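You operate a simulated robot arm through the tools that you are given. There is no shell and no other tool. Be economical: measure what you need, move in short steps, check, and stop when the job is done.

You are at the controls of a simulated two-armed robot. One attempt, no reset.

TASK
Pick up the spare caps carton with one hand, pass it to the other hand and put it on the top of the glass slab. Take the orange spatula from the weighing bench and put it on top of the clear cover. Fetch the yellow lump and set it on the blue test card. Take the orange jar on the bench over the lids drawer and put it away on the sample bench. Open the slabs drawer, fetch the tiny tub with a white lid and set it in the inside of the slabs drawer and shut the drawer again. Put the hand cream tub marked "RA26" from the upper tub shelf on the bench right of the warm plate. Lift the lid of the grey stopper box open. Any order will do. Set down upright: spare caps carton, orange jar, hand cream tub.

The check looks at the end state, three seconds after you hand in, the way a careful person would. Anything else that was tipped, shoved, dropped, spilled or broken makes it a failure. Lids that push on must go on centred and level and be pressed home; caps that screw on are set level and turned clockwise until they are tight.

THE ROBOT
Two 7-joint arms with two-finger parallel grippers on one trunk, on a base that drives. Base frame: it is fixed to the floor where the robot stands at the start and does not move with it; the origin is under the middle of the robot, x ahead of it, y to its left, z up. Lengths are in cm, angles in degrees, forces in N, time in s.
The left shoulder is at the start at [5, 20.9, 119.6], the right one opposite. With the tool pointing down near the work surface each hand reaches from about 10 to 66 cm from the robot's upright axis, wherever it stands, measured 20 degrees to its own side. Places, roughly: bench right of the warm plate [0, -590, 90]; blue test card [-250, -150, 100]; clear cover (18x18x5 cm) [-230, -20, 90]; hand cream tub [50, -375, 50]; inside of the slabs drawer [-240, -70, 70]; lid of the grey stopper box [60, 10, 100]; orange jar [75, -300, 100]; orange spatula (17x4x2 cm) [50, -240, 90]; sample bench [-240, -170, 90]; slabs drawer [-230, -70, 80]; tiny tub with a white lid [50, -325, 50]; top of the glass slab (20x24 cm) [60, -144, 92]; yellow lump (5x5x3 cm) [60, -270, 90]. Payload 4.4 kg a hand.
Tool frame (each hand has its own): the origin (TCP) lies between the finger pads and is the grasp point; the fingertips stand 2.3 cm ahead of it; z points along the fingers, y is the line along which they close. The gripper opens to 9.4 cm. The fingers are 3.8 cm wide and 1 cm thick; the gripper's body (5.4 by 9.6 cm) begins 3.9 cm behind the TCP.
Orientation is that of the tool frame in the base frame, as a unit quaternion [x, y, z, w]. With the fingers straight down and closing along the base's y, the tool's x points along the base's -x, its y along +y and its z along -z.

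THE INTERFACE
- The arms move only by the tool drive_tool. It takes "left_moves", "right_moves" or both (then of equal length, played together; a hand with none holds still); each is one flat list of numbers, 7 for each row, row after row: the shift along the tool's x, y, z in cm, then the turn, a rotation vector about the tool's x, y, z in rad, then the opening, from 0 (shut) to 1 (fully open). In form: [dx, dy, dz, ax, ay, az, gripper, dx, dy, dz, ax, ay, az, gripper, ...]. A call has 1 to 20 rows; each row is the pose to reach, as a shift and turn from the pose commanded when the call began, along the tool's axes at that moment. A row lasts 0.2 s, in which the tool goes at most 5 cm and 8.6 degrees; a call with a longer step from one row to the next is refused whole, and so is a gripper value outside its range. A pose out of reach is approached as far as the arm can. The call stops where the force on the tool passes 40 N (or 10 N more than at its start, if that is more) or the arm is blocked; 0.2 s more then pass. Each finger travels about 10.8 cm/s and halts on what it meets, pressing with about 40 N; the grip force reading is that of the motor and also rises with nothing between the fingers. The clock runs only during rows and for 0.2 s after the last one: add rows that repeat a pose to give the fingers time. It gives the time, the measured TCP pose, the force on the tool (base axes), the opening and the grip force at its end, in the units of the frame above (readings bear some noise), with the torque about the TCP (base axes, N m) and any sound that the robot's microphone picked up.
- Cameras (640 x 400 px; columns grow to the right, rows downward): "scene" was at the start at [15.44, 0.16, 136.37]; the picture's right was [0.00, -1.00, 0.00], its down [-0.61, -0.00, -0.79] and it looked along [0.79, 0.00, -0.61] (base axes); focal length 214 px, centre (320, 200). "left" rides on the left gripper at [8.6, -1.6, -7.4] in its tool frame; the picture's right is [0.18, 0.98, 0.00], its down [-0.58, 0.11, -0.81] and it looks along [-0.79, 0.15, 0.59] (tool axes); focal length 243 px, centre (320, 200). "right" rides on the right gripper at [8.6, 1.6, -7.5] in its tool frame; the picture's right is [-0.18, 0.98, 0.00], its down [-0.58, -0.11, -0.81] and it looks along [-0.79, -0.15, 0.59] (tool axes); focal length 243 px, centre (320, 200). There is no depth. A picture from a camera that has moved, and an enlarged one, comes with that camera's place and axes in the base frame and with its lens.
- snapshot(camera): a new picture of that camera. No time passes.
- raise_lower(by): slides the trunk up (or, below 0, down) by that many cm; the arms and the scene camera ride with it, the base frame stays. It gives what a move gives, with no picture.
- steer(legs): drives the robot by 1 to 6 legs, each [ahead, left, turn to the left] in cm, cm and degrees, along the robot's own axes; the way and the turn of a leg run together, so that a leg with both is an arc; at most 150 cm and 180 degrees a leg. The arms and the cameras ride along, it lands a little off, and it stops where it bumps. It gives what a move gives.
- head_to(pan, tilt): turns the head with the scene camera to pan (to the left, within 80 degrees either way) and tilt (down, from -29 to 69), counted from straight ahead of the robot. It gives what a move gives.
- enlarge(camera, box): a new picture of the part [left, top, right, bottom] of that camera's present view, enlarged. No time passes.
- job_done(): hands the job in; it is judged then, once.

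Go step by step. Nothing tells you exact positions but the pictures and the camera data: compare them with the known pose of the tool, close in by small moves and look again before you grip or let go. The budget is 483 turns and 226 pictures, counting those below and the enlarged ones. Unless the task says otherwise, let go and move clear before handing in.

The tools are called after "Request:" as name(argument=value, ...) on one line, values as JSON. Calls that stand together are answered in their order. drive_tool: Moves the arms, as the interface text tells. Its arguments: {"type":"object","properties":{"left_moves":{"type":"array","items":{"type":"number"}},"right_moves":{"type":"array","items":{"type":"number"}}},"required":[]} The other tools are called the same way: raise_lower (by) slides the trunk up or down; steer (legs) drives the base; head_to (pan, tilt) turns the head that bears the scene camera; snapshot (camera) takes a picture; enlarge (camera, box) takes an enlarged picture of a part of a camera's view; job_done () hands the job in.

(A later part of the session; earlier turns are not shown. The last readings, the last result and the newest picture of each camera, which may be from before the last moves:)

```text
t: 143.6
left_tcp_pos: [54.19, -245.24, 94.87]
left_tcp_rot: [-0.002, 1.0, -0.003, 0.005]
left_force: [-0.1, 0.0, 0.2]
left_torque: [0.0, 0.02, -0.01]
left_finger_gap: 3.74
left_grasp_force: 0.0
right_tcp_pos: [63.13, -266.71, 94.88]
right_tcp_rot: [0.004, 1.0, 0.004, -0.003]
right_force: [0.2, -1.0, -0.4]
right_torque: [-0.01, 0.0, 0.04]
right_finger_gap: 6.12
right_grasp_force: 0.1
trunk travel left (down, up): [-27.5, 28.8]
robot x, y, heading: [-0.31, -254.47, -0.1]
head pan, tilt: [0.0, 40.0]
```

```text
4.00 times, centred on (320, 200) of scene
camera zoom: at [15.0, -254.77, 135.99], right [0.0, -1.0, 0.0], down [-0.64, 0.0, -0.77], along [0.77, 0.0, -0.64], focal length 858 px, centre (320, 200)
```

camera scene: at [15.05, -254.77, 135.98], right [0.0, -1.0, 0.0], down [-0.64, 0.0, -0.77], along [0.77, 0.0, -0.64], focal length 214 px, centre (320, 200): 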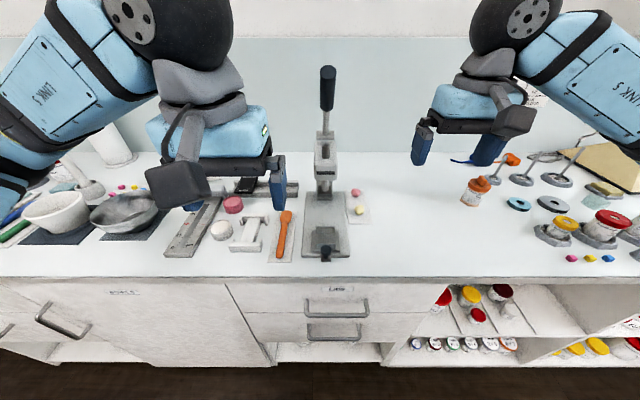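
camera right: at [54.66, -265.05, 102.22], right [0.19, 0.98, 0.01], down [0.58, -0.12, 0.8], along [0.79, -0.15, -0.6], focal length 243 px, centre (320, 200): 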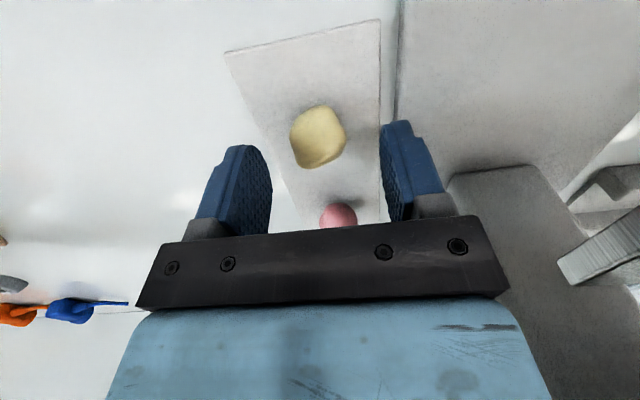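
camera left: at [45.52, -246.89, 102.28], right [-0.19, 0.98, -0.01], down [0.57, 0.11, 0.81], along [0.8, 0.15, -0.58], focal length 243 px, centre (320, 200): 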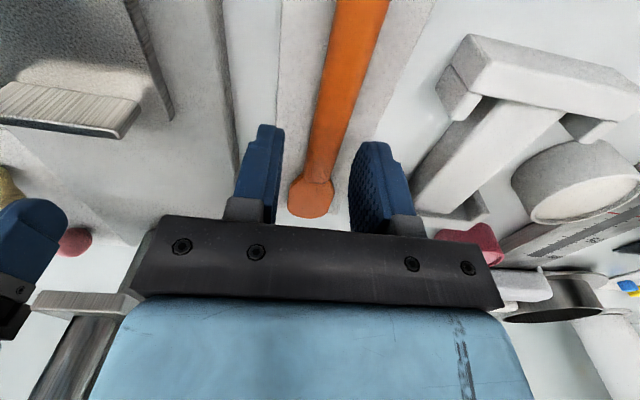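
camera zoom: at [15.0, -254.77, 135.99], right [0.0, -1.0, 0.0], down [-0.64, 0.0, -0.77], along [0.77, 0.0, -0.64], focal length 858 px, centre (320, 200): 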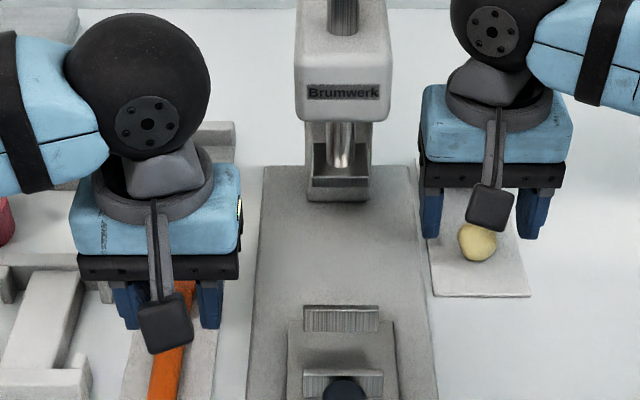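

Request:
drive_tool(left_moves=[0, 0, 0, 0, 0, 0, 0.4, 0, 0, 1, 0, 0, 0, 0.4, 0, 0, 2, 0, 0, 0, 0.4, 0, 0, 2, 0, 0, 0, 0.4], right_moves=[0.2, -0.1, 0, 0, 0, 0, 0.47, 0.2, -0.1, 1, 0, 0, 0, 0.47, 0.2, -0.1, 2, 0, 0, 0, 0.47, 0.2, -0.1, 2, 0, 0, 0, 0.47])

Request:
snapshot(camera="right")

Request:
snapshot(camera="left")

```text
t: 144.6
left_tcp_pos: [54.3, -245.23, 92.92]
left_tcp_rot: [-0.001, 1.0, -0.003, 0.006]
left_force: [-0.2, -0.5, -0.2]
left_torque: [-0.01, 0.01, -0.01]
left_finger_gap: 3.75
left_grasp_force: 0.1
right_tcp_pos: [62.88, -266.74, 92.79]
right_tcp_rot: [0.004, 1.0, 0.003, -0.001]
right_force: [0.3, 0.1, -0.6]
right_torque: [-0.02, 0.02, 0.03]
right_finger_gap: 4.42
right_grasp_force: 0.1
trunk travel left (down, up): [-27.5, 28.8]
robot x, y, heading: [-0.22, -254.68, -0.1]
head pan, tilt: [0.0, 40.0]
```

```text
125 pictures are left
camera right: at [54.43, -265.14, 100.22], right [0.19, 0.98, 0.01], down [0.58, -0.12, 0.8], along [0.79, -0.15, -0.6], focal length 243 px, centre (320, 200)
```

right: 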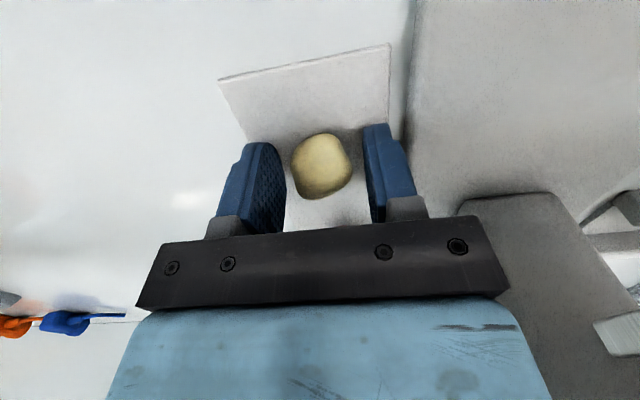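

```text
124 pictures are left
camera left: at [45.52, -246.92, 100.31], right [-0.19, 0.98, -0.01], down [0.57, 0.11, 0.81], along [0.8, 0.15, -0.58], focal length 243 px, centre (320, 200)
```

left: 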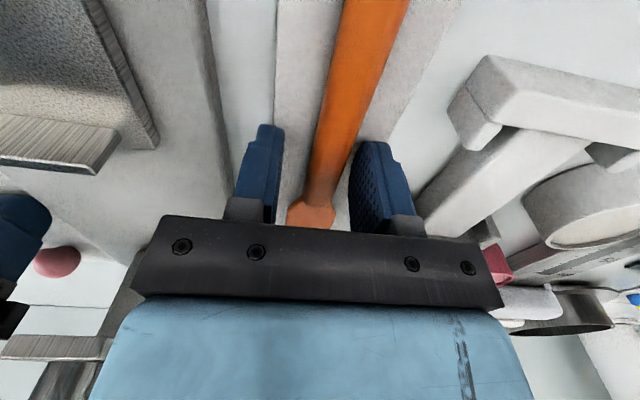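

Request:
drive_tool(left_moves=[0, 0, 0, 0, 0, 0, 0.25, 0, 0, 0, 0, 0, 0, 0.15, 0, 0, 0, 0, 0, 0, 0.1, 0, 0, 0, 0, 0, 0, 0.1], right_moves=[0, 0, 0, 0, 0, 0, 0.38, 0, 0, 0, 0, 0, 0, 0.33, 0, 0, 0, 0, 0, 0, 0.3, 0, 0, 0, 0, 0, 0, 0.3])

Request:
drive_tool(left_moves=[0, 0, -2, 0, 0, 0, 0.1, 0, 0, -5, 0, 0, 0, 0.1, 0, 0, -8, 0, 0, 0, 0.1], right_moves=[0, 0, -2, 0, 0, 0, 0.3, 0, 0, -5, 0, 0, 0, 0.3, 0, 0, -8, 0, 0, 0, 0.3])

Request:
snapshot(camera="right")

Request:
snapshot(camera="left")

```text
t: 145.6
left_tcp_pos: [54.42, -245.23, 92.88]
left_tcp_rot: [-0.002, 1.0, -0.003, 0.006]
left_force: [-0.2, 0.1, -0.6]
left_torque: [0.0, -0.01, -0.02]
left_finger_gap: 1.75
left_grasp_force: 39.9
right_tcp_pos: [62.94, -266.8, 92.8]
right_tcp_rot: [0.004, 1.0, 0.003, -0.002]
right_force: [0.2, 0.0, 0.6]
right_torque: [-0.02, 0.0, 0.01]
right_finger_gap: 4.11
right_grasp_force: 39.5
trunk travel left (down, up): [-27.5, 28.8]
robot x, y, heading: [-0.04, -254.76, -0.0]
head pan, tilt: [0.0, 40.0]
```

```text
t: 146.4
left_tcp_pos: [54.21, -245.23, 101.09]
left_tcp_rot: [-0.002, 1.0, -0.003, 0.005]
left_force: [-0.7, 0.1, 0.1]
left_torque: [-0.02, 0.0, 0.01]
left_finger_gap: 1.75
left_grasp_force: 40.4
right_tcp_pos: [63.0, -266.86, 100.96]
right_tcp_rot: [0.004, 1.0, 0.003, -0.001]
right_force: [1.4, -0.4, 0.5]
right_torque: [-0.02, -0.03, 0.0]
right_finger_gap: 4.13
right_grasp_force: 40.5
trunk travel left (down, up): [-27.5, 28.8]
robot x, y, heading: [-0.51, -255.05, 0.2]
head pan, tilt: [0.0, 40.0]
```

```text
123 pictures are left
camera right: at [54.45, -265.2, 108.35], right [0.19, 0.98, 0.01], down [0.58, -0.12, 0.8], along [0.79, -0.15, -0.6], focal length 243 px, centre (320, 200)
```

right: 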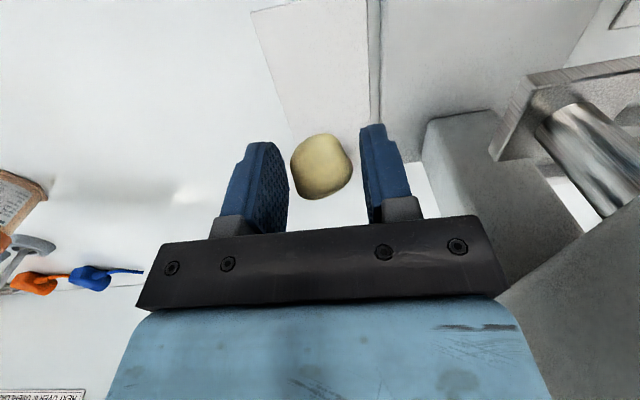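

```text
122 pictures are left
camera left: at [45.46, -246.93, 108.41], right [-0.19, 0.98, -0.01], down [0.57, 0.12, 0.81], along [0.8, 0.15, -0.58], focal length 243 px, centre (320, 200)
```

left: 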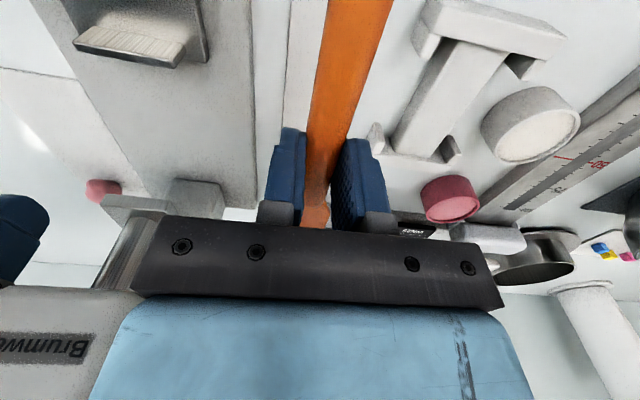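

Request:
drive_tool(left_moves=[0, 0, -4.5, 0, 0, 0, 0.1, 0, 0, -9, 0, 0, 0, 0.1, 0, 0, -13.5, 0, 0, 0, 0.1, 0, 0, -18, 0, 0, 0, 0.1, 4.5, 0, -19, 0, 0, 0, 0.1, 9, 0, -19, 0, 0, 0, 0.1, 13.5, 0, -19, 0, 0, 0, 0.1, 18, 0, -19, 0, 0, 0, 0.1], right_moves=[0, -0.5, -4.5, 0, 0, 0, 0.3, 0, -1, -9, 0, 0, 0, 0.3, 0, -2, -13.5, 0, 0, 0, 0.3, 0, -4, -17, 0, 0, 0, 0.3, 4, -6, -19, 0, 0, 0, 0.3, 8, -7, -19, 0, 0, 0, 0.3, 12, -8, -19, 0, 0, 0, 0.3, 16, -9, -19, 0, 0, 0, 0.3])

Request:
steer(legs=[[-70, 0, 0], [0, 0, 178]])

Request:
head_to(pan=0, tilt=25)

Request:
snapshot(camera="scene")

```text
t: 148.2
left_tcp_pos: [35.92, -245.35, 120.03]
left_tcp_rot: [-0.002, 1.0, -0.002, 0.006]
left_force: [-0.4, 0.4, -0.6]
left_torque: [0.03, -0.03, -0.01]
left_finger_gap: 1.74
left_grasp_force: 40.5
right_tcp_pos: [46.88, -275.92, 120.07]
right_tcp_rot: [0.004, 1.0, 0.004, -0.002]
right_force: [0.7, 0.2, -0.4]
right_torque: [0.03, -0.01, 0.0]
right_finger_gap: 4.1
right_grasp_force: 39.7
trunk travel left (down, up): [-27.5, 28.8]
robot x, y, heading: [-0.14, -255.17, -0.1]
head pan, tilt: [0.0, 40.0]
```

```text
t: 159.3
left_tcp_pos: [-107.11, -262.73, 120.01]
left_tcp_rot: [1.0, -0.023, -0.005, -0.003]
left_force: [-0.4, 0.0, -1.0]
left_torque: [0.01, 0.02, -0.02]
left_finger_gap: 1.77
left_grasp_force: 40.1
right_tcp_pos: [-116.52, -231.57, 119.87]
right_tcp_rot: [1.0, -0.029, 0.002, 0.003]
right_force: [0.0, -0.9, 0.2]
right_torque: [0.09, 0.0, 0.01]
right_finger_gap: 4.11
right_grasp_force: 40.4
trunk travel left (down, up): [-27.5, 28.8]
robot x, y, heading: [-70.01, -254.8, 177.0]
head pan, tilt: [0.0, 40.0]
```

```text
t: 160.1
left_tcp_pos: [-107.11, -262.69, 119.95]
left_tcp_rot: [1.0, -0.023, -0.005, -0.003]
left_force: [-0.6, -0.1, 0.0]
left_torque: [-0.03, 0.03, 0.04]
left_finger_gap: 1.75
left_grasp_force: 39.6
right_tcp_pos: [-116.53, -231.49, 119.98]
right_tcp_rot: [1.0, -0.029, 0.003, 0.004]
right_force: [-0.4, -0.3, -0.4]
right_torque: [0.01, -0.02, 0.0]
right_finger_gap: 4.12
right_grasp_force: 40.0
trunk travel left (down, up): [-27.5, 28.8]
robot x, y, heading: [-70.63, -254.92, 177.1]
head pan, tilt: [0.0, 25.0]
```

```text
121 pictures are left
camera scene: at [-86.27, -254.01, 138.31], right [0.05, 1.0, 0.0], down [0.42, -0.02, -0.91], along [-0.9, 0.05, -0.42], focal length 214 px, centre (320, 200)
```

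scene: 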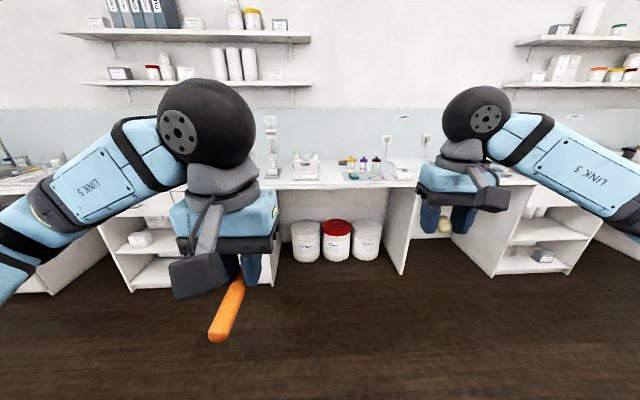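

Both items are in hand. Now I drive along the opposite benches toward the blue test card.

Request:
steer(legs=[[30, 0, 3], [0, -100, 0]])

Request:
head_to(pan=0, tilt=35)

Request:
snapshot(camera="scene")

```text
t: 170.8
left_tcp_pos: [-136.97, -164.13, 119.83]
left_tcp_rot: [1.0, 0.004, -0.005, -0.003]
left_force: [-0.5, -0.1, -1.3]
left_torque: [0.02, -0.01, 0.01]
left_finger_gap: 1.75
left_grasp_force: 39.5
right_tcp_pos: [-148.24, -133.32, 119.93]
right_tcp_rot: [1.0, -0.001, 0.003, 0.003]
right_force: [0.4, -1.2, -0.8]
right_torque: [-0.01, 0.02, 0.01]
right_finger_gap: 4.09
right_grasp_force: 40.0
trunk travel left (down, up): [-27.5, 28.8]
robot x, y, heading: [-100.95, -154.24, -179.8]
head pan, tilt: [0.0, 25.0]
```

```text
t: 171.6
left_tcp_pos: [-137.1, -164.14, 119.89]
left_tcp_rot: [1.0, 0.004, -0.006, -0.003]
left_force: [-0.1, 0.3, -1.2]
left_torque: [0.01, 0.0, -0.02]
left_finger_gap: 1.78
left_grasp_force: 40.3
right_tcp_pos: [-148.21, -133.5, 119.91]
right_tcp_rot: [1.0, 0.0, 0.003, 0.003]
right_force: [0.4, -0.4, -0.3]
right_torque: [0.02, 0.0, -0.01]
right_finger_gap: 4.1
right_grasp_force: 40.3
trunk travel left (down, up): [-27.5, 28.8]
robot x, y, heading: [-100.82, -153.94, -179.7]
head pan, tilt: [0.0, 35.0]
```

```text
120 pictures are left
camera scene: at [-116.26, -154.15, 136.75], right [0.0, 1.0, 0.0], down [0.57, 0.0, -0.82], along [-0.82, 0.0, -0.57], focal length 214 px, centre (320, 200)
```

scene: 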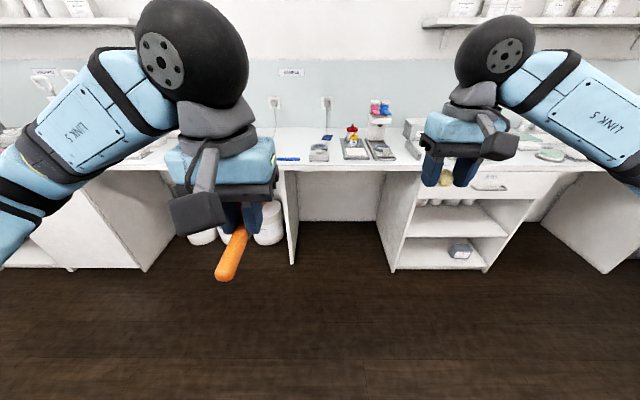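

Request:
enlarge(camera="scene", box=[256, 60, 448, 180])

Request:
enlarge(camera="scene", box=[400, 90, 640, 240])

```text
3.33 times, centred on (352, 120) of scene
camera zoom: at [-116.26, -154.15, 136.75], right [0.0, 1.0, 0.0], down [0.57, 0.0, -0.82], along [-0.82, 0.0, -0.57], focal length 715 px, centre (213, 467)
```

zoom: 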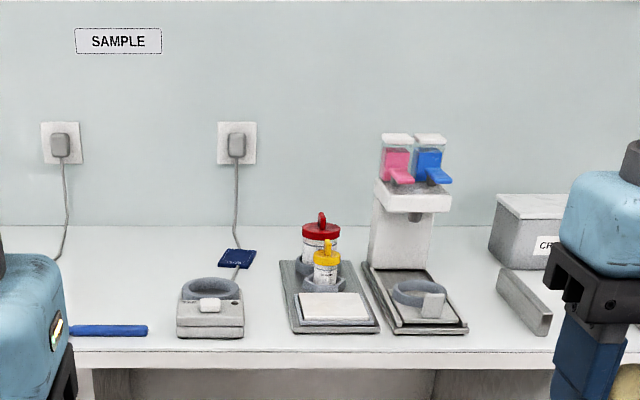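

```text
2.67 times, centred on (520, 165) of scene
camera zoom: at [-116.26, -154.15, 136.75], right [0.0, 1.0, 0.0], down [0.57, 0.0, -0.82], along [-0.82, 0.0, -0.57], focal length 572 px, centre (-213, 293)
```

zoom: 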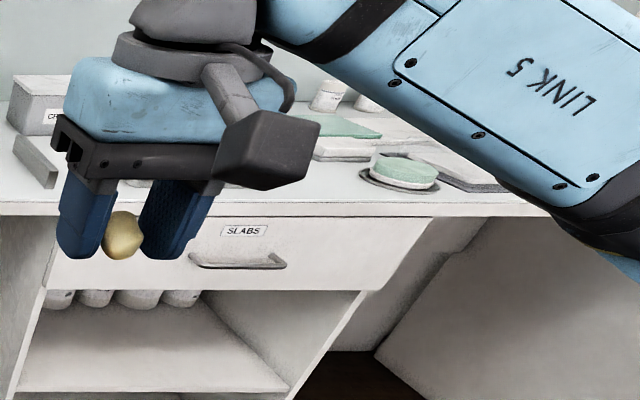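

Request:
steer(legs=[[60, 6, 0]])

Request:
snapshot(camera="scene")

Request:
enlarge(camera="scene", box=[240, 60, 400, 160])

```text
t: 175.0
left_tcp_pos: [-197.37, -170.37, 119.9]
left_tcp_rot: [1.0, 0.004, -0.006, -0.003]
left_force: [0.3, 0.6, -0.5]
left_torque: [0.03, 0.03, 0.04]
left_finger_gap: 1.74
left_grasp_force: 40.3
right_tcp_pos: [-208.66, -139.78, 119.93]
right_tcp_rot: [1.0, -0.001, 0.003, 0.003]
right_force: [0.3, -0.8, -0.6]
right_torque: [0.01, 0.01, 0.0]
right_finger_gap: 4.05
right_grasp_force: 39.6
trunk travel left (down, up): [-27.5, 28.8]
robot x, y, heading: [-161.33, -160.42, -179.8]
head pan, tilt: [0.0, 35.0]
```

```text
117 pictures are left
camera scene: at [-176.74, -160.43, 136.74], right [0.0, 1.0, 0.0], down [0.57, 0.0, -0.82], along [-0.82, 0.0, -0.57], focal length 214 px, centre (320, 200)
```

scene: 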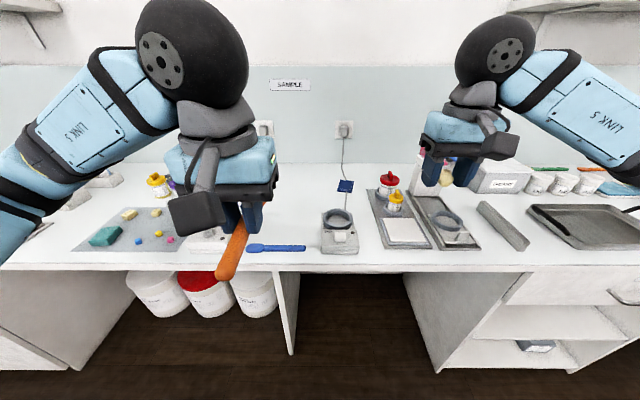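

```text
4.00 times, centred on (320, 110) of scene
camera zoom: at [-176.74, -160.43, 136.74], right [0.0, 1.0, 0.0], down [0.57, 0.0, -0.82], along [-0.82, 0.0, -0.57], focal length 858 px, centre (320, 560)
```

zoom: 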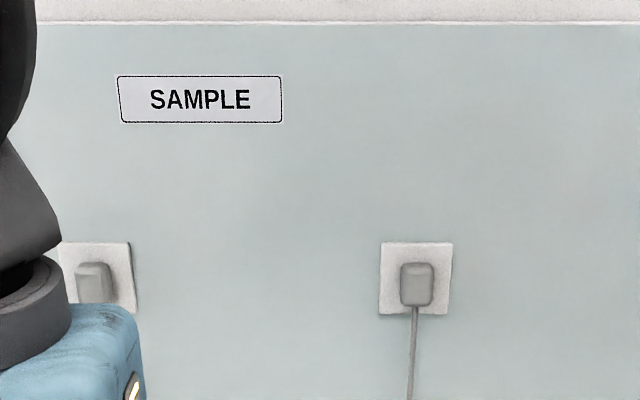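

Request:
enlarge(camera="scene", box=[300, 160, 396, 220])

```text
6.67 times, centred on (348, 190) of scene
camera zoom: at [-176.74, -160.43, 136.74], right [0.0, 1.0, 0.0], down [0.57, 0.0, -0.82], along [-0.82, 0.0, -0.57], focal length 1430 px, centre (133, 267)
```

zoom: 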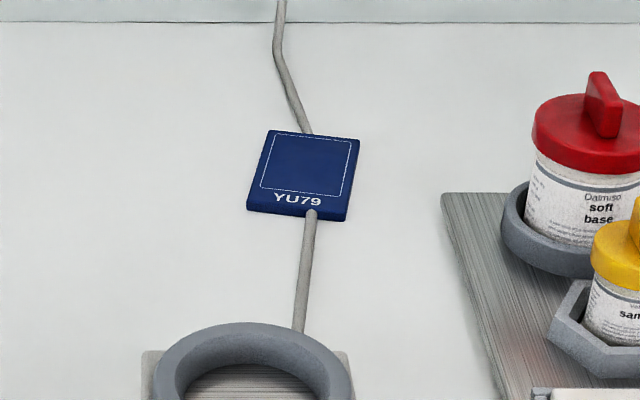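

The blue card YU79 lies flat at about (-252.6,-149.8). I move in closer and tilt the right hand forward to reach it.

Request:
steer(legs=[[0, 10, 0], [13.5, 0, 0]])

Request:
drive_tool(right_moves=[-2, 0, 1, 0, -0.13, 0, 0.3, -4, 0, 2, 0, -0.26, 0, 0.3, -6, 0, 3, 0, -0.39, 0, 0.3, -8, 0, 4, 0, -0.52, 0, 0.3, -10, 0, 5, 0, -0.61, 0, 0.3, -10, 0, 5, 0, -0.61, 0, 0.3])

Request:
snapshot(camera="scene")

Request:
snapshot(camera="right")

```text
t: 177.4
left_tcp_pos: [-210.8, -180.29, 119.75]
left_tcp_rot: [1.0, 0.003, -0.005, -0.003]
left_force: [0.3, -0.2, 0.3]
left_torque: [-0.01, 0.01, -0.02]
left_finger_gap: 1.75
left_grasp_force: 39.2
right_tcp_pos: [-221.96, -149.76, 120.01]
right_tcp_rot: [1.0, 0.0, 0.003, 0.003]
right_force: [-1.0, -0.3, -0.1]
right_torque: [0.02, -0.05, 0.04]
right_finger_gap: 4.06
right_grasp_force: 40.3
trunk travel left (down, up): [-27.5, 28.8]
robot x, y, heading: [-174.32, -170.34, -179.5]
head pan, tilt: [0.0, 35.0]
```

```text
t: 178.8
left_tcp_pos: [-210.79, -180.33, 119.88]
left_tcp_rot: [1.0, 0.004, -0.005, -0.003]
left_force: [-0.6, 0.7, 0.1]
left_torque: [-0.02, -0.01, 0.01]
left_finger_gap: 1.78
left_grasp_force: 39.6
right_tcp_pos: [-231.97, -149.78, 114.9]
right_tcp_rot: [0.954, -0.001, -0.3, 0.002]
right_force: [-0.4, 0.8, 0.5]
right_torque: [-0.01, 0.03, 0.0]
right_finger_gap: 4.1
right_grasp_force: 40.2
trunk travel left (down, up): [-27.5, 28.8]
robot x, y, heading: [-174.71, -170.41, -179.8]
head pan, tilt: [0.0, 35.0]
```

```text
114 pictures are left
camera scene: at [-190.03, -170.45, 136.75], right [0.0, 1.0, 0.0], down [0.57, 0.0, -0.82], along [-0.82, 0.0, -0.57], focal length 214 px, centre (320, 200)
```

scene: 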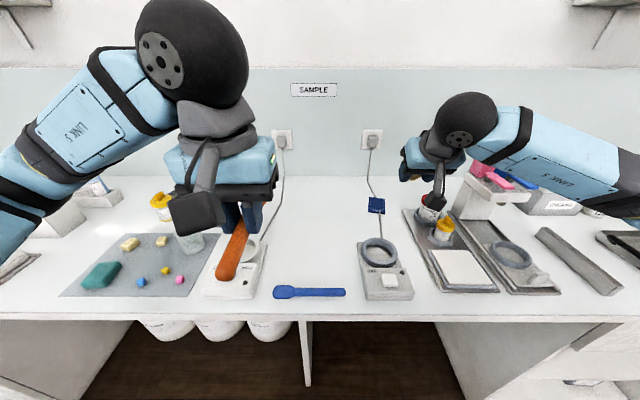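

```text
113 pictures are left
camera right: at [-220.4, -151.33, 116.01], right [-0.15, -0.98, 0.11], down [-0.02, 0.11, 0.99], along [-0.99, 0.15, -0.03], focal length 243 px, centre (320, 200)
```

right: 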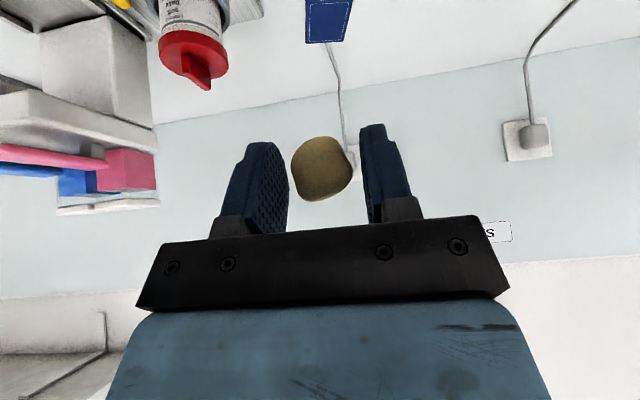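

Request:
drive_tool(right_moves=[-1.3, 0, 4, 0, 0, 0, 0.3, -2.6, 0, 7.9, 0, 0, 0, 0.3, -3.9, 0, 11.9, 0, 0, 0, 0.3, -5.2, 0, 15.8, 0, 0, 0, 0.3, -6.5, 0, 19.7, 0, 0, 0, 0.3, -7.8, 0.1, 23.7, 0, 0, 0, 0.3, -7.8, 0.1, 23.7, 0, 0, 0, 0.3])

Request:
snapshot(camera="right")

Request:
enlarge(camera="scene", box=[300, 120, 460, 220])

```text
t: 180.4
left_tcp_pos: [-210.66, -180.37, 119.98]
left_tcp_rot: [1.0, 0.004, -0.005, -0.003]
left_force: [-0.4, 0.1, 0.1]
left_torque: [-0.02, 0.0, -0.01]
left_finger_gap: 1.77
left_grasp_force: 40.0
right_tcp_pos: [-251.82, -149.84, 99.87]
right_tcp_rot: [0.954, -0.002, -0.299, 0.002]
right_force: [1.2, 0.0, -0.1]
right_torque: [-0.02, -0.02, 0.01]
right_finger_gap: 4.08
right_grasp_force: 40.4
trunk travel left (down, up): [-27.5, 28.8]
robot x, y, heading: [-174.45, -170.51, -179.7]
head pan, tilt: [0.0, 35.0]
```

```text
112 pictures are left
camera right: at [-240.32, -151.41, 101.07], right [-0.15, -0.98, 0.11], down [-0.02, 0.12, 0.99], along [-0.99, 0.15, -0.03], focal length 243 px, centre (320, 200)
```

right: 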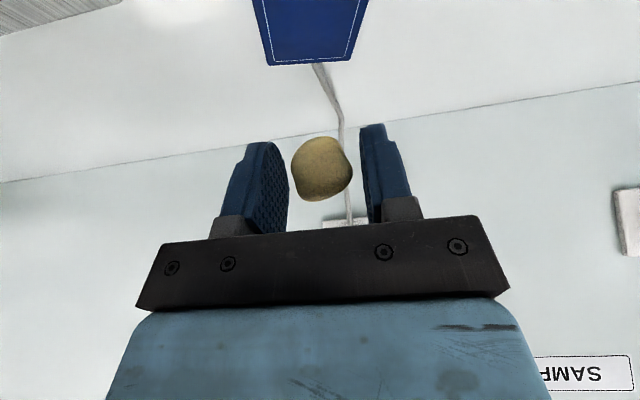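

```text
4.00 times, centred on (380, 170) of scene
camera zoom: at [-189.98, -170.43, 136.76], right [0.0, 1.0, 0.0], down [0.57, 0.0, -0.82], along [-0.82, 0.0, -0.57], focal length 858 px, centre (80, 320)
```

zoom: 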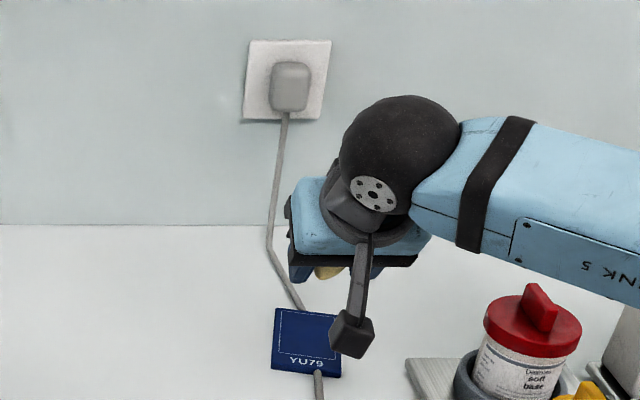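

Request:
drive_tool(right_moves=[-0.6, -0.3, 0, 0, 0.1, 0, 0.3, -0.6, -0.3, 0, 0, 0.2, 0, 0.3, -0.6, -0.3, 0, 0, 0.3, 0, 0.3, -0.6, -0.3, 0, 0, 0.3, 0, 0.3])

```text
t: 181.4
left_tcp_pos: [-210.77, -180.33, 119.87]
left_tcp_rot: [1.0, 0.004, -0.005, -0.003]
left_force: [-0.1, 0.3, -1.0]
left_torque: [0.03, -0.02, -0.02]
left_finger_gap: 1.74
left_grasp_force: 40.4
right_tcp_pos: [-252.39, -149.5, 100.27]
right_tcp_rot: [0.988, -0.001, -0.152, 0.004]
right_force: [0.5, 0.1, 0.2]
right_torque: [-0.02, -0.01, 0.0]
right_finger_gap: 4.1
right_grasp_force: 40.2
trunk travel left (down, up): [-27.5, 28.8]
robot x, y, heading: [-174.36, -170.38, -179.5]
head pan, tilt: [0.0, 35.0]
```

Request:
drive_tool(right_moves=[0, 0, 0, 0, 0.1, 0, 0.3, 0, 0, 0, 0, 0.2, 0, 0.3, 0, 0, 0, 0, 0.3, 0, 0.3, 0, 0, 0, 0, 0.3, 0, 0.3])

Request:
snapshot(camera="right")

```text
t: 182.4
left_tcp_pos: [-210.75, -180.33, 119.9]
left_tcp_rot: [1.0, 0.004, -0.005, -0.002]
left_force: [0.0, 0.9, -0.3]
left_torque: [0.02, -0.01, 0.01]
left_finger_gap: 1.75
left_grasp_force: 40.4
right_tcp_pos: [-252.34, -149.52, 100.18]
right_tcp_rot: [1.0, -0.001, -0.003, 0.003]
right_force: [0.2, 0.6, 0.0]
right_torque: [-0.01, 0.0, 0.03]
right_finger_gap: 4.08
right_grasp_force: 39.9
trunk travel left (down, up): [-27.5, 28.8]
robot x, y, heading: [-174.23, -170.73, -179.9]
head pan, tilt: [0.0, 35.0]
```

```text
110 pictures are left
camera right: at [-243.53, -151.12, 107.55], right [-0.19, -0.98, 0.01], down [-0.58, 0.12, 0.81], along [-0.8, 0.15, -0.59], focal length 243 px, centre (320, 200)
```

right: 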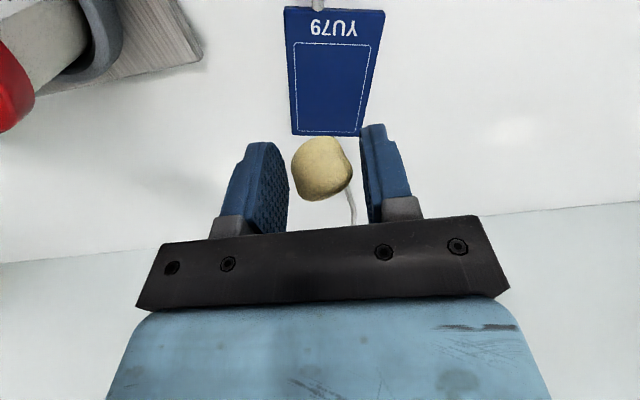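

Request:
drive_tool(right_moves=[0, 0.6, 2, 0, 0, 0, 0.3, 0, 0.6, 4, 0, 0, 0, 0.3, 0, 0.6, 5.6, 0, 0, 0, 0.3, 0, 0.6, 6.2, 0, 0, 0, 0.3, 0, 0.6, 6.2, 0, 0, 0, 0.3])

Request:
snapshot(camera="right")

```text
t: 183.6
left_tcp_pos: [-210.77, -180.34, 119.92]
left_tcp_rot: [1.0, 0.003, -0.006, -0.002]
left_force: [0.0, -0.3, 0.1]
left_torque: [0.02, 0.01, -0.01]
left_finger_gap: 1.77
left_grasp_force: 39.9
right_tcp_pos: [-252.44, -150.18, 93.99]
right_tcp_rot: [1.0, -0.001, -0.002, 0.004]
right_force: [0.4, 0.6, -0.7]
right_torque: [-0.02, 0.05, -0.01]
right_finger_gap: 4.1
right_grasp_force: 39.6
trunk travel left (down, up): [-27.5, 28.8]
robot x, y, heading: [-174.73, -170.31, -179.2]
head pan, tilt: [0.0, 35.0]
```

```text
109 pictures are left
camera right: at [-243.59, -151.78, 101.3], right [-0.19, -0.98, 0.01], down [-0.58, 0.12, 0.81], along [-0.8, 0.15, -0.59], focal length 243 px, centre (320, 200)
```

right: 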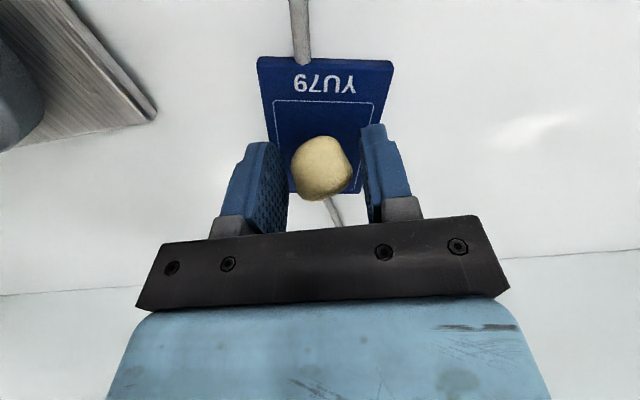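

Request:
drive_tool(right_moves=[0, 0, 0.2, 0, 0, 0, 0.3, 0, 0, 0.2, 0, 0, 0, 0.5, 0, 0, 0.2, 0, 0, 0, 0.6, 0, 0, 0.2, 0, 0, 0, 0.65, 0, 0, 0.2, 0, 0, 0, 0.65])

Request:
snapshot(camera="right")

```text
t: 184.8
left_tcp_pos: [-210.88, -180.3, 119.94]
left_tcp_rot: [1.0, 0.004, -0.005, -0.003]
left_force: [-0.3, -0.5, 0.4]
left_torque: [0.0, -0.02, 0.01]
left_finger_gap: 1.77
left_grasp_force: 40.3
right_tcp_pos: [-252.4, -150.3, 93.96]
right_tcp_rot: [1.0, 0.0, -0.002, 0.004]
right_force: [0.4, -0.2, -0.4]
right_torque: [0.0, -0.04, 0.04]
right_finger_gap: 6.11
right_grasp_force: 0.0
trunk travel left (down, up): [-27.5, 28.8]
robot x, y, heading: [-174.62, -170.45, -179.6]
head pan, tilt: [0.0, 35.0]
```

```text
108 pictures are left
camera right: at [-243.57, -151.81, 101.13], right [-0.19, -0.98, 0.01], down [-0.58, 0.12, 0.81], along [-0.8, 0.15, -0.59], focal length 243 px, centre (320, 200)
```

right: 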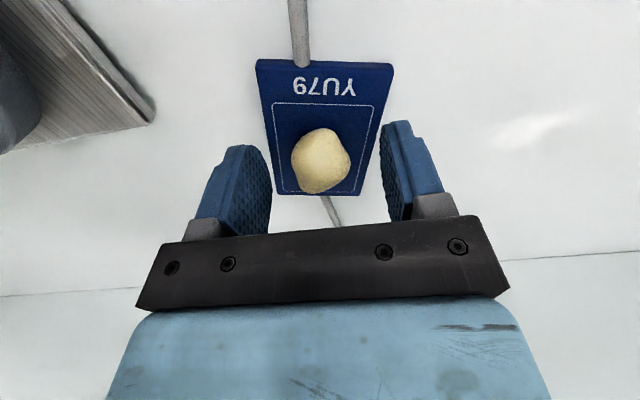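

The lump rests on the card. Raise and retract the right hand, then on to the clear cover with the spatula.

Request:
drive_tool(right_moves=[0, 0, -4.5, 0, 0, 0, 0.65, 0, 0, -9, 0, 0, 0, 0.65, 0, 0, -13.5, 0, 0, 0, 0.65, 0, 0, -18, 0, 0, 0, 0.65, 4.5, 0, -22, 0, 0, 0, 0.65, 9, 0, -25, 0, 0, 0, 0.65, 13.5, 0, -25, 0, 0, 0, 1, 18, 0, -25, 0, 0, 0, 1, 22.5, 0, -25, 0, 0, 0, 1, 27, 0, -25, 0, 0, 0, 1, 31, 0, -25, 0, 0, 0, 1, 35, 0, -25, 0, 0, 0, 1])

Request:
steer(legs=[[-25, 0, 0], [0, -137, 0]])

Request:
snapshot(camera="scene")

```text
refused: row 5 steps farther than a row can; nothing moved
```

```text
t: 186.3
left_tcp_pos: [-192.82, -180.21, 120.01]
left_tcp_rot: [1.0, 0.004, -0.006, -0.002]
left_force: [0.9, -0.3, -0.2]
left_torque: [-0.02, -0.01, -0.01]
left_finger_gap: 1.74
left_grasp_force: 39.9
right_tcp_pos: [-235.17, -149.84, 93.88]
right_tcp_rot: [1.0, -0.009, -0.016, 0.002]
right_force: [-0.6, -0.1, -0.5]
right_torque: [0.03, 0.05, 0.01]
right_finger_gap: 6.06
right_grasp_force: 0.0
trunk travel left (down, up): [-27.5, 28.8]
robot x, y, heading: [-156.68, -170.31, -179.8]
head pan, tilt: [0.0, 35.0]
stopped in leg 1: the force on the tool passed its limit at 152 N (the readings are from after the stop); the commanded pose is now the measured one
```

```text
107 pictures are left
camera scene: at [-172.16, -170.39, 136.75], right [-0.01, 1.0, 0.0], down [0.57, 0.0, -0.82], along [-0.82, 0.0, -0.57], focal length 214 px, centre (320, 200)
```

scene: 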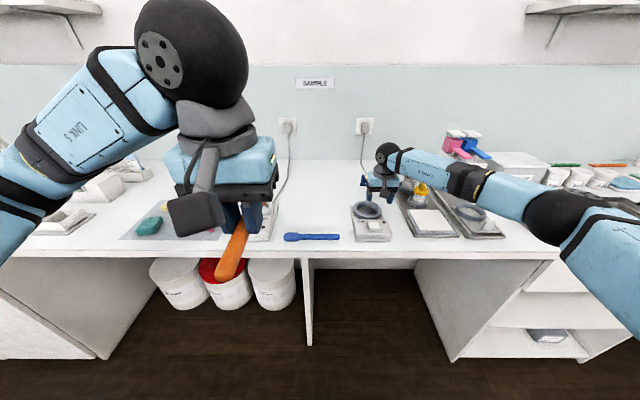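

The arm move was refused and the base moved anyway, dragging the low right hand back until it touched the ring device. I look at the damage before moving.

Request:
enlarge(camera="scene", box=[320, 130, 448, 250])

Request:
snapshot(camera="right")

```text
3.33 times, centred on (384, 190) of scene
camera zoom: at [-172.16, -170.39, 136.75], right [-0.01, 1.0, 0.0], down [0.57, 0.0, -0.82], along [-0.82, 0.0, -0.57], focal length 715 px, centre (107, 233)
```

zoom: 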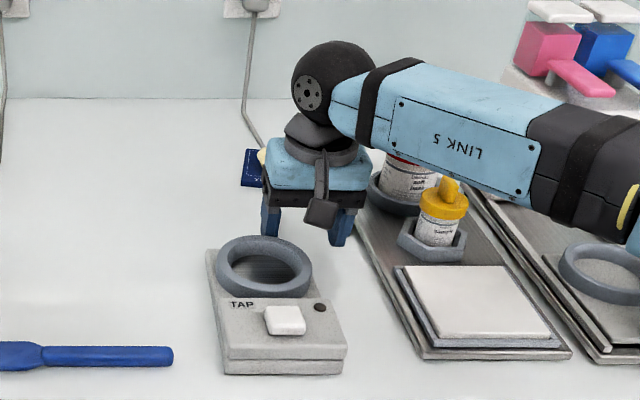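

```text
105 pictures are left
camera right: at [-226.15, -151.58, 100.97], right [-0.2, -0.98, 0.01], down [-0.55, 0.12, 0.82], along [-0.81, 0.16, -0.57], focal length 243 px, centre (320, 200)
```

right: 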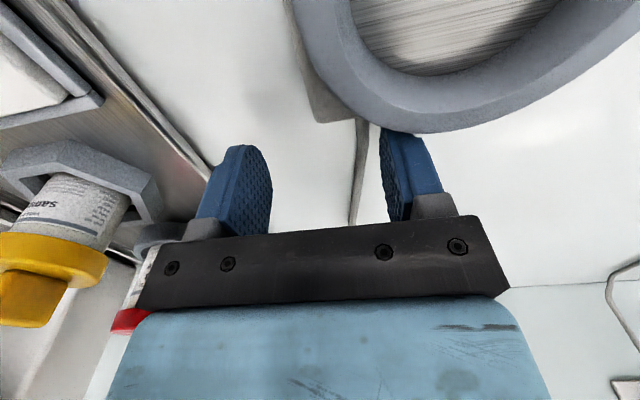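

The TAP device has not visibly moved. I lift the right hand straight up.

Request:
drive_tool(right_moves=[-0.3, 0, -1, 0, 0, 0, 0.65, -0.5, 0, -5, 0, 0, 0, 0.65, -0.5, 0, -10, 0, 0, 0, 0.65, -0.5, 0, -14.5, 0, 0, 0, 0.65, -0.5, 0, -19, 0, 0, 0, 0.65, -0.5, 0, -23, 0, 0, 0, 0.65])

Request:
snapshot(camera="scene")

Request:
snapshot(camera="right")

```text
t: 187.7
left_tcp_pos: [-192.73, -180.32, 119.94]
left_tcp_rot: [1.0, 0.003, -0.006, -0.003]
left_force: [-0.4, 0.7, -0.9]
left_torque: [0.0, 0.0, 0.02]
left_finger_gap: 1.75
left_grasp_force: 40.7
right_tcp_pos: [-234.86, -149.84, 117.0]
right_tcp_rot: [1.0, -0.009, -0.016, 0.002]
right_force: [0.6, 0.4, -0.2]
right_torque: [0.03, 0.06, -0.01]
right_finger_gap: 6.14
right_grasp_force: 0.1
trunk travel left (down, up): [-27.5, 28.8]
robot x, y, heading: [-156.34, -170.61, -179.5]
head pan, tilt: [0.0, 35.0]
```

```text
104 pictures are left
camera scene: at [-172.05, -170.42, 136.75], right [-0.01, 1.0, 0.0], down [0.57, 0.0, -0.82], along [-0.82, 0.0, -0.57], focal length 214 px, centre (320, 200)
```

scene: 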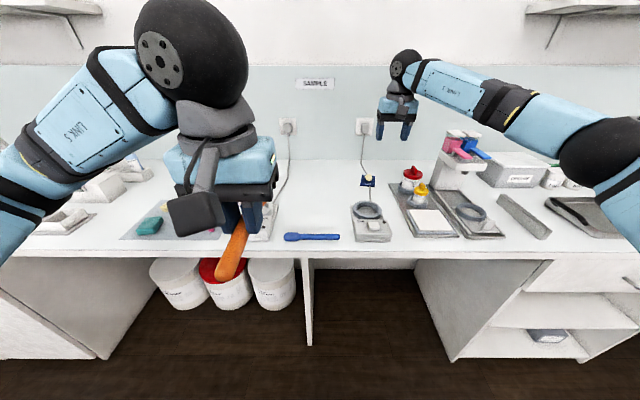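

```text
103 pictures are left
camera right: at [-225.8, -151.53, 124.04], right [-0.2, -0.98, 0.01], down [-0.55, 0.12, 0.82], along [-0.81, 0.16, -0.57], focal length 243 px, centre (320, 200)
```

right: 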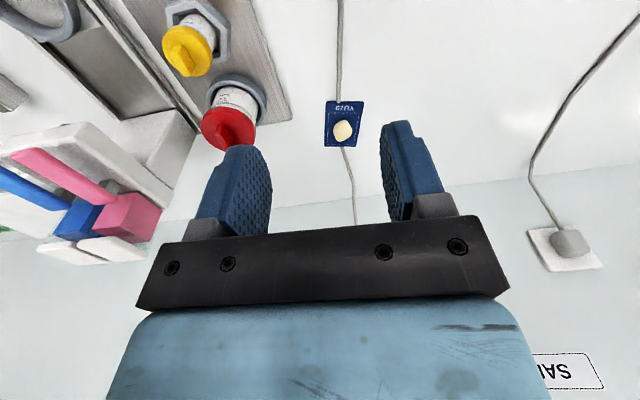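

Lump and device are fine. Retract the right hand.

Request:
drive_tool(right_moves=[4.5, 0, -1, 0, 0, 0, 0.65, 9, 0, -2, 0, 0, 0, 0.65, 13.5, 0, -3, 0, 0, 0, 0.65, 18, 0, -3, 0, 0, 0, 0.65, 22.5, 0, -3, 0, 0, 0, 0.65, 27, 0, -3, 0, 0, 0, 0.65, 31, 0, -3, 0, 0, 0, 1, 35, 0, -3, 0, 0, 0, 1])

Request:
steer(legs=[[-10, 0, 0], [0, -138, 0]])

Request:
snapshot(camera="scene")

```text
t: 189.5
left_tcp_pos: [-192.73, -180.29, 119.93]
left_tcp_rot: [1.0, 0.002, -0.006, -0.002]
left_force: [0.4, -1.0, -0.7]
left_torque: [0.03, 0.0, -0.01]
left_finger_gap: 1.76
left_grasp_force: 40.1
right_tcp_pos: [-199.7, -150.47, 118.84]
right_tcp_rot: [1.0, -0.01, -0.016, 0.003]
right_force: [-0.1, -0.7, -0.1]
right_torque: [0.0, -0.01, -0.05]
right_finger_gap: 9.39
right_grasp_force: 0.1
trunk travel left (down, up): [-27.5, 28.8]
robot x, y, heading: [-156.54, -170.37, -179.9]
head pan, tilt: [0.0, 35.0]
```

```text
t: 202.7
left_tcp_pos: [-182.94, -40.05, 119.94]
left_tcp_rot: [1.0, -0.001, -0.006, -0.003]
left_force: [-1.1, -0.4, 0.5]
left_torque: [0.04, -0.03, 0.02]
left_finger_gap: 1.77
left_grasp_force: 40.0
right_tcp_pos: [-189.49, -10.17, 118.75]
right_tcp_rot: [1.0, -0.014, -0.015, 0.003]
right_force: [-0.1, 0.5, -0.2]
right_torque: [-0.01, 0.01, -0.04]
right_finger_gap: 9.41
right_grasp_force: 0.0
trunk travel left (down, up): [-27.5, 28.8]
robot x, y, heading: [-146.64, -30.36, 179.7]
head pan, tilt: [0.0, 35.0]
```

```text
102 pictures are left
camera scene: at [-162.18, -30.34, 136.74], right [0.0, 1.0, 0.0], down [0.57, 0.0, -0.82], along [-0.82, 0.0, -0.57], focal length 214 px, centre (320, 200)
```

scene: 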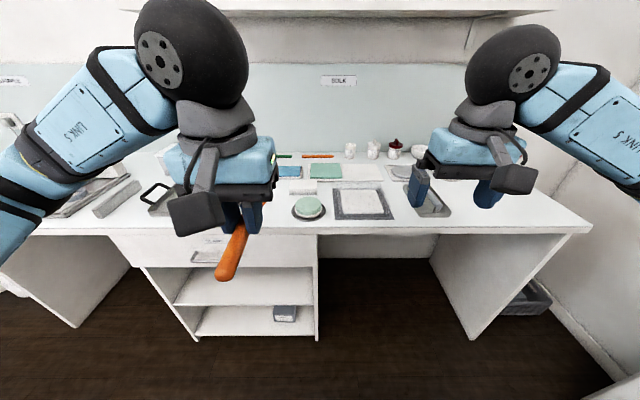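

Request:
enlarge(camera="scene", box=[260, 130, 452, 250])

Request:
enlarge(camera="scene", box=[100, 150, 292, 270])

```text
3.33 times, centred on (356, 190) of scene
camera zoom: at [-162.18, -30.34, 136.74], right [0.0, 1.0, 0.0], down [0.57, 0.0, -0.82], along [-0.82, 0.0, -0.57], focal length 715 px, centre (200, 233)
```

zoom: 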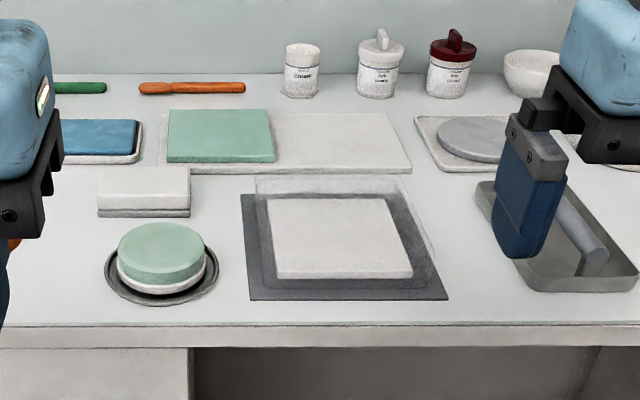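

```text
3.33 times, centred on (196, 210) of scene
camera zoom: at [-162.18, -30.34, 136.74], right [0.0, 1.0, 0.0], down [0.57, 0.0, -0.82], along [-0.82, 0.0, -0.57], focal length 715 px, centre (733, 167)
```

zoom: 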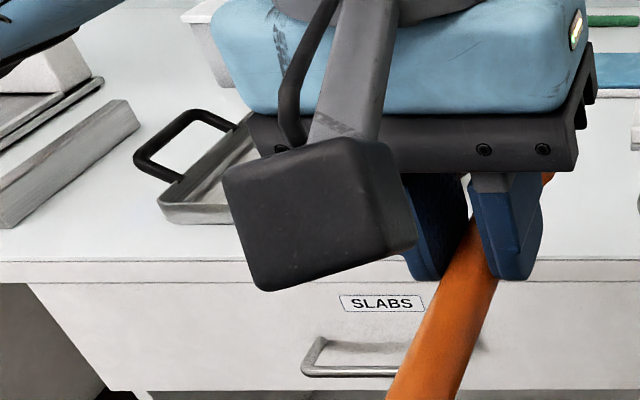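

Request:
enlarge(camera="scene", box=[325, 175, 405, 225])

Request:
enlarge(camera="right", box=[240, 0, 640, 250])

```text
8.00 times, centred on (365, 200) of scene
camera zoom: at [-162.18, -30.34, 136.74], right [0.0, 1.0, 0.0], down [0.57, 0.0, -0.82], along [-0.82, 0.0, -0.57], focal length 1716 px, centre (-40, 200)
```

zoom: 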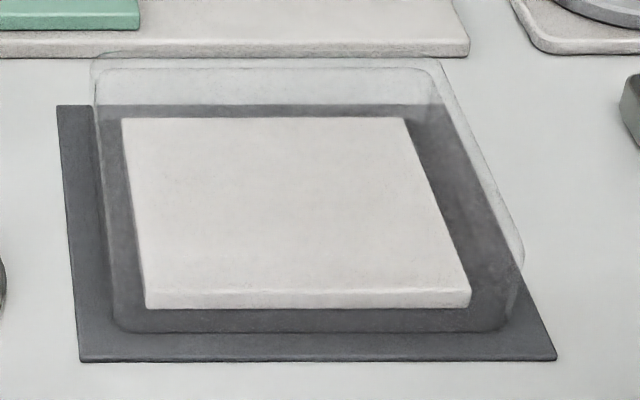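

```text
1.60 times, centred on (440, 125) of right
camera zoom: at [-180.68, -12.01, 125.85], right [-0.21, -0.98, 0.01], down [-0.55, 0.13, 0.82], along [-0.81, 0.17, -0.57], focal length 388 px, centre (128, 320)
```

zoom: 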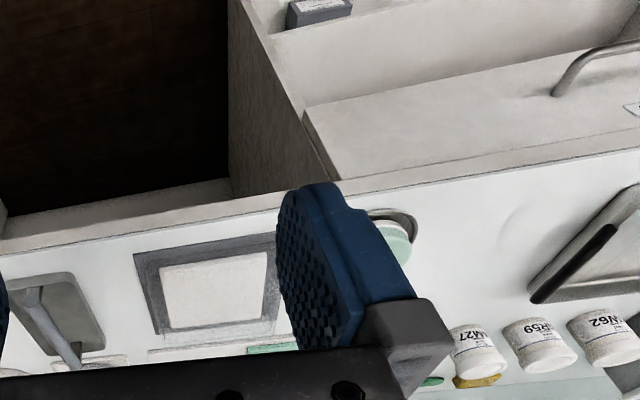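

The clear cover stands over a white slab at about x -219…-236, y -24…-7, top near z 95. I position so the left hand can lay the spatula on it.

Request:
steer(legs=[[0, -24, 0.3], [27, 0, 0]])

Request:
snapshot(camera="left")

Request:
enlarge(camera="scene", box=[200, 150, 360, 250])

```text
t: 206.9
left_tcp_pos: [-209.69, -16.37, 119.95]
left_tcp_rot: [1.0, 0.001, -0.007, -0.002]
left_force: [0.9, -0.4, -1.0]
left_torque: [-0.01, -0.02, 0.01]
left_finger_gap: 1.79
left_grasp_force: 40.3
right_tcp_pos: [-216.68, 13.54, 118.74]
right_tcp_rot: [1.0, -0.011, -0.016, 0.003]
right_force: [-1.0, -0.6, -0.2]
right_torque: [0.02, -0.02, 0.02]
right_finger_gap: 9.42
right_grasp_force: 0.1
trunk travel left (down, up): [-27.5, 28.8]
robot x, y, heading: [-173.44, -6.99, -179.9]
head pan, tilt: [0.0, 35.0]
```

```text
97 pictures are left
camera left: at [-200.99, -14.82, 127.3], right [0.19, -0.98, -0.01], down [-0.57, -0.11, 0.81], along [-0.8, -0.15, -0.58], focal length 243 px, centre (320, 200)
```

left: 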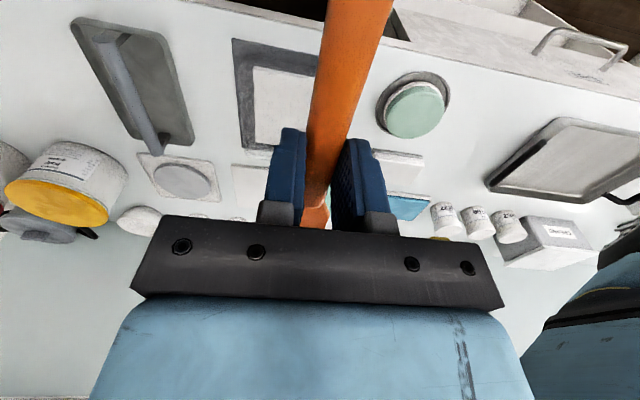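

```text
4.00 times, centred on (280, 200) of scene
camera zoom: at [-189.0, -6.54, 136.74], right [0.0, 1.0, 0.0], down [0.57, 0.0, -0.82], along [-0.82, 0.0, -0.57], focal length 858 px, centre (480, 200)
```

zoom: 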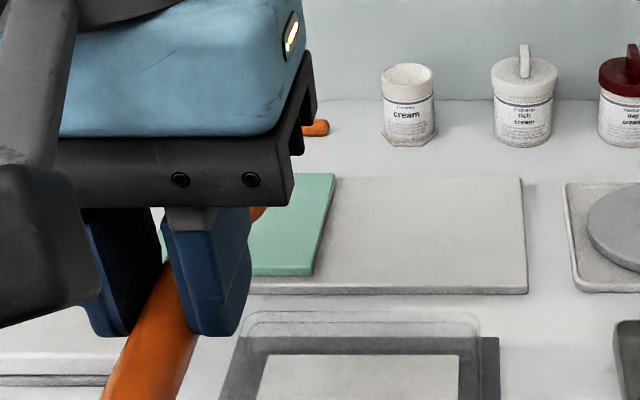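

Request:
drive_tool(left_moves=[-4.3, -0.3, 2, 0, 0, 0, 0.1, -8.6, -0.6, 5, 0, 0, 0, 0.1, -12.9, -0.9, 7.5, 0, 0, 0, 0.1, -17.2, -1.2, 10, 0, 0, 0, 0.1, -17.2, -1.2, 14, 0, 0, 0, 0.1, -17.2, -1.2, 17, 0, 0, 0, 0.1, -17.2, -1.2, 17, 0, 0, 0, 0.1])

Request:
snapshot(camera="left")

Request:
enlarge(camera="scene", box=[192, 160, 384, 280])

```text
refused: row 2 steps farther than a row can; nothing moved
```

```text
95 pictures are left
camera left: at [-200.99, -14.82, 127.3], right [0.19, -0.98, -0.01], down [-0.57, -0.11, 0.81], along [-0.8, -0.15, -0.58], focal length 243 px, centre (320, 200)
```

left: 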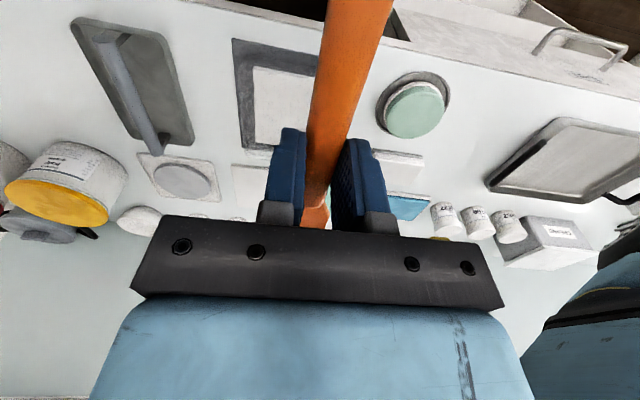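

```text
3.33 times, centred on (288, 220) of scene
camera zoom: at [-189.0, -6.54, 136.74], right [0.0, 1.0, 0.0], down [0.57, 0.0, -0.82], along [-0.82, 0.0, -0.57], focal length 715 px, centre (427, 133)
```

zoom: 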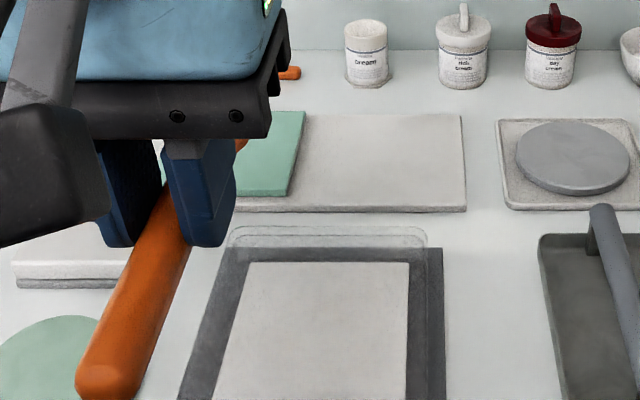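

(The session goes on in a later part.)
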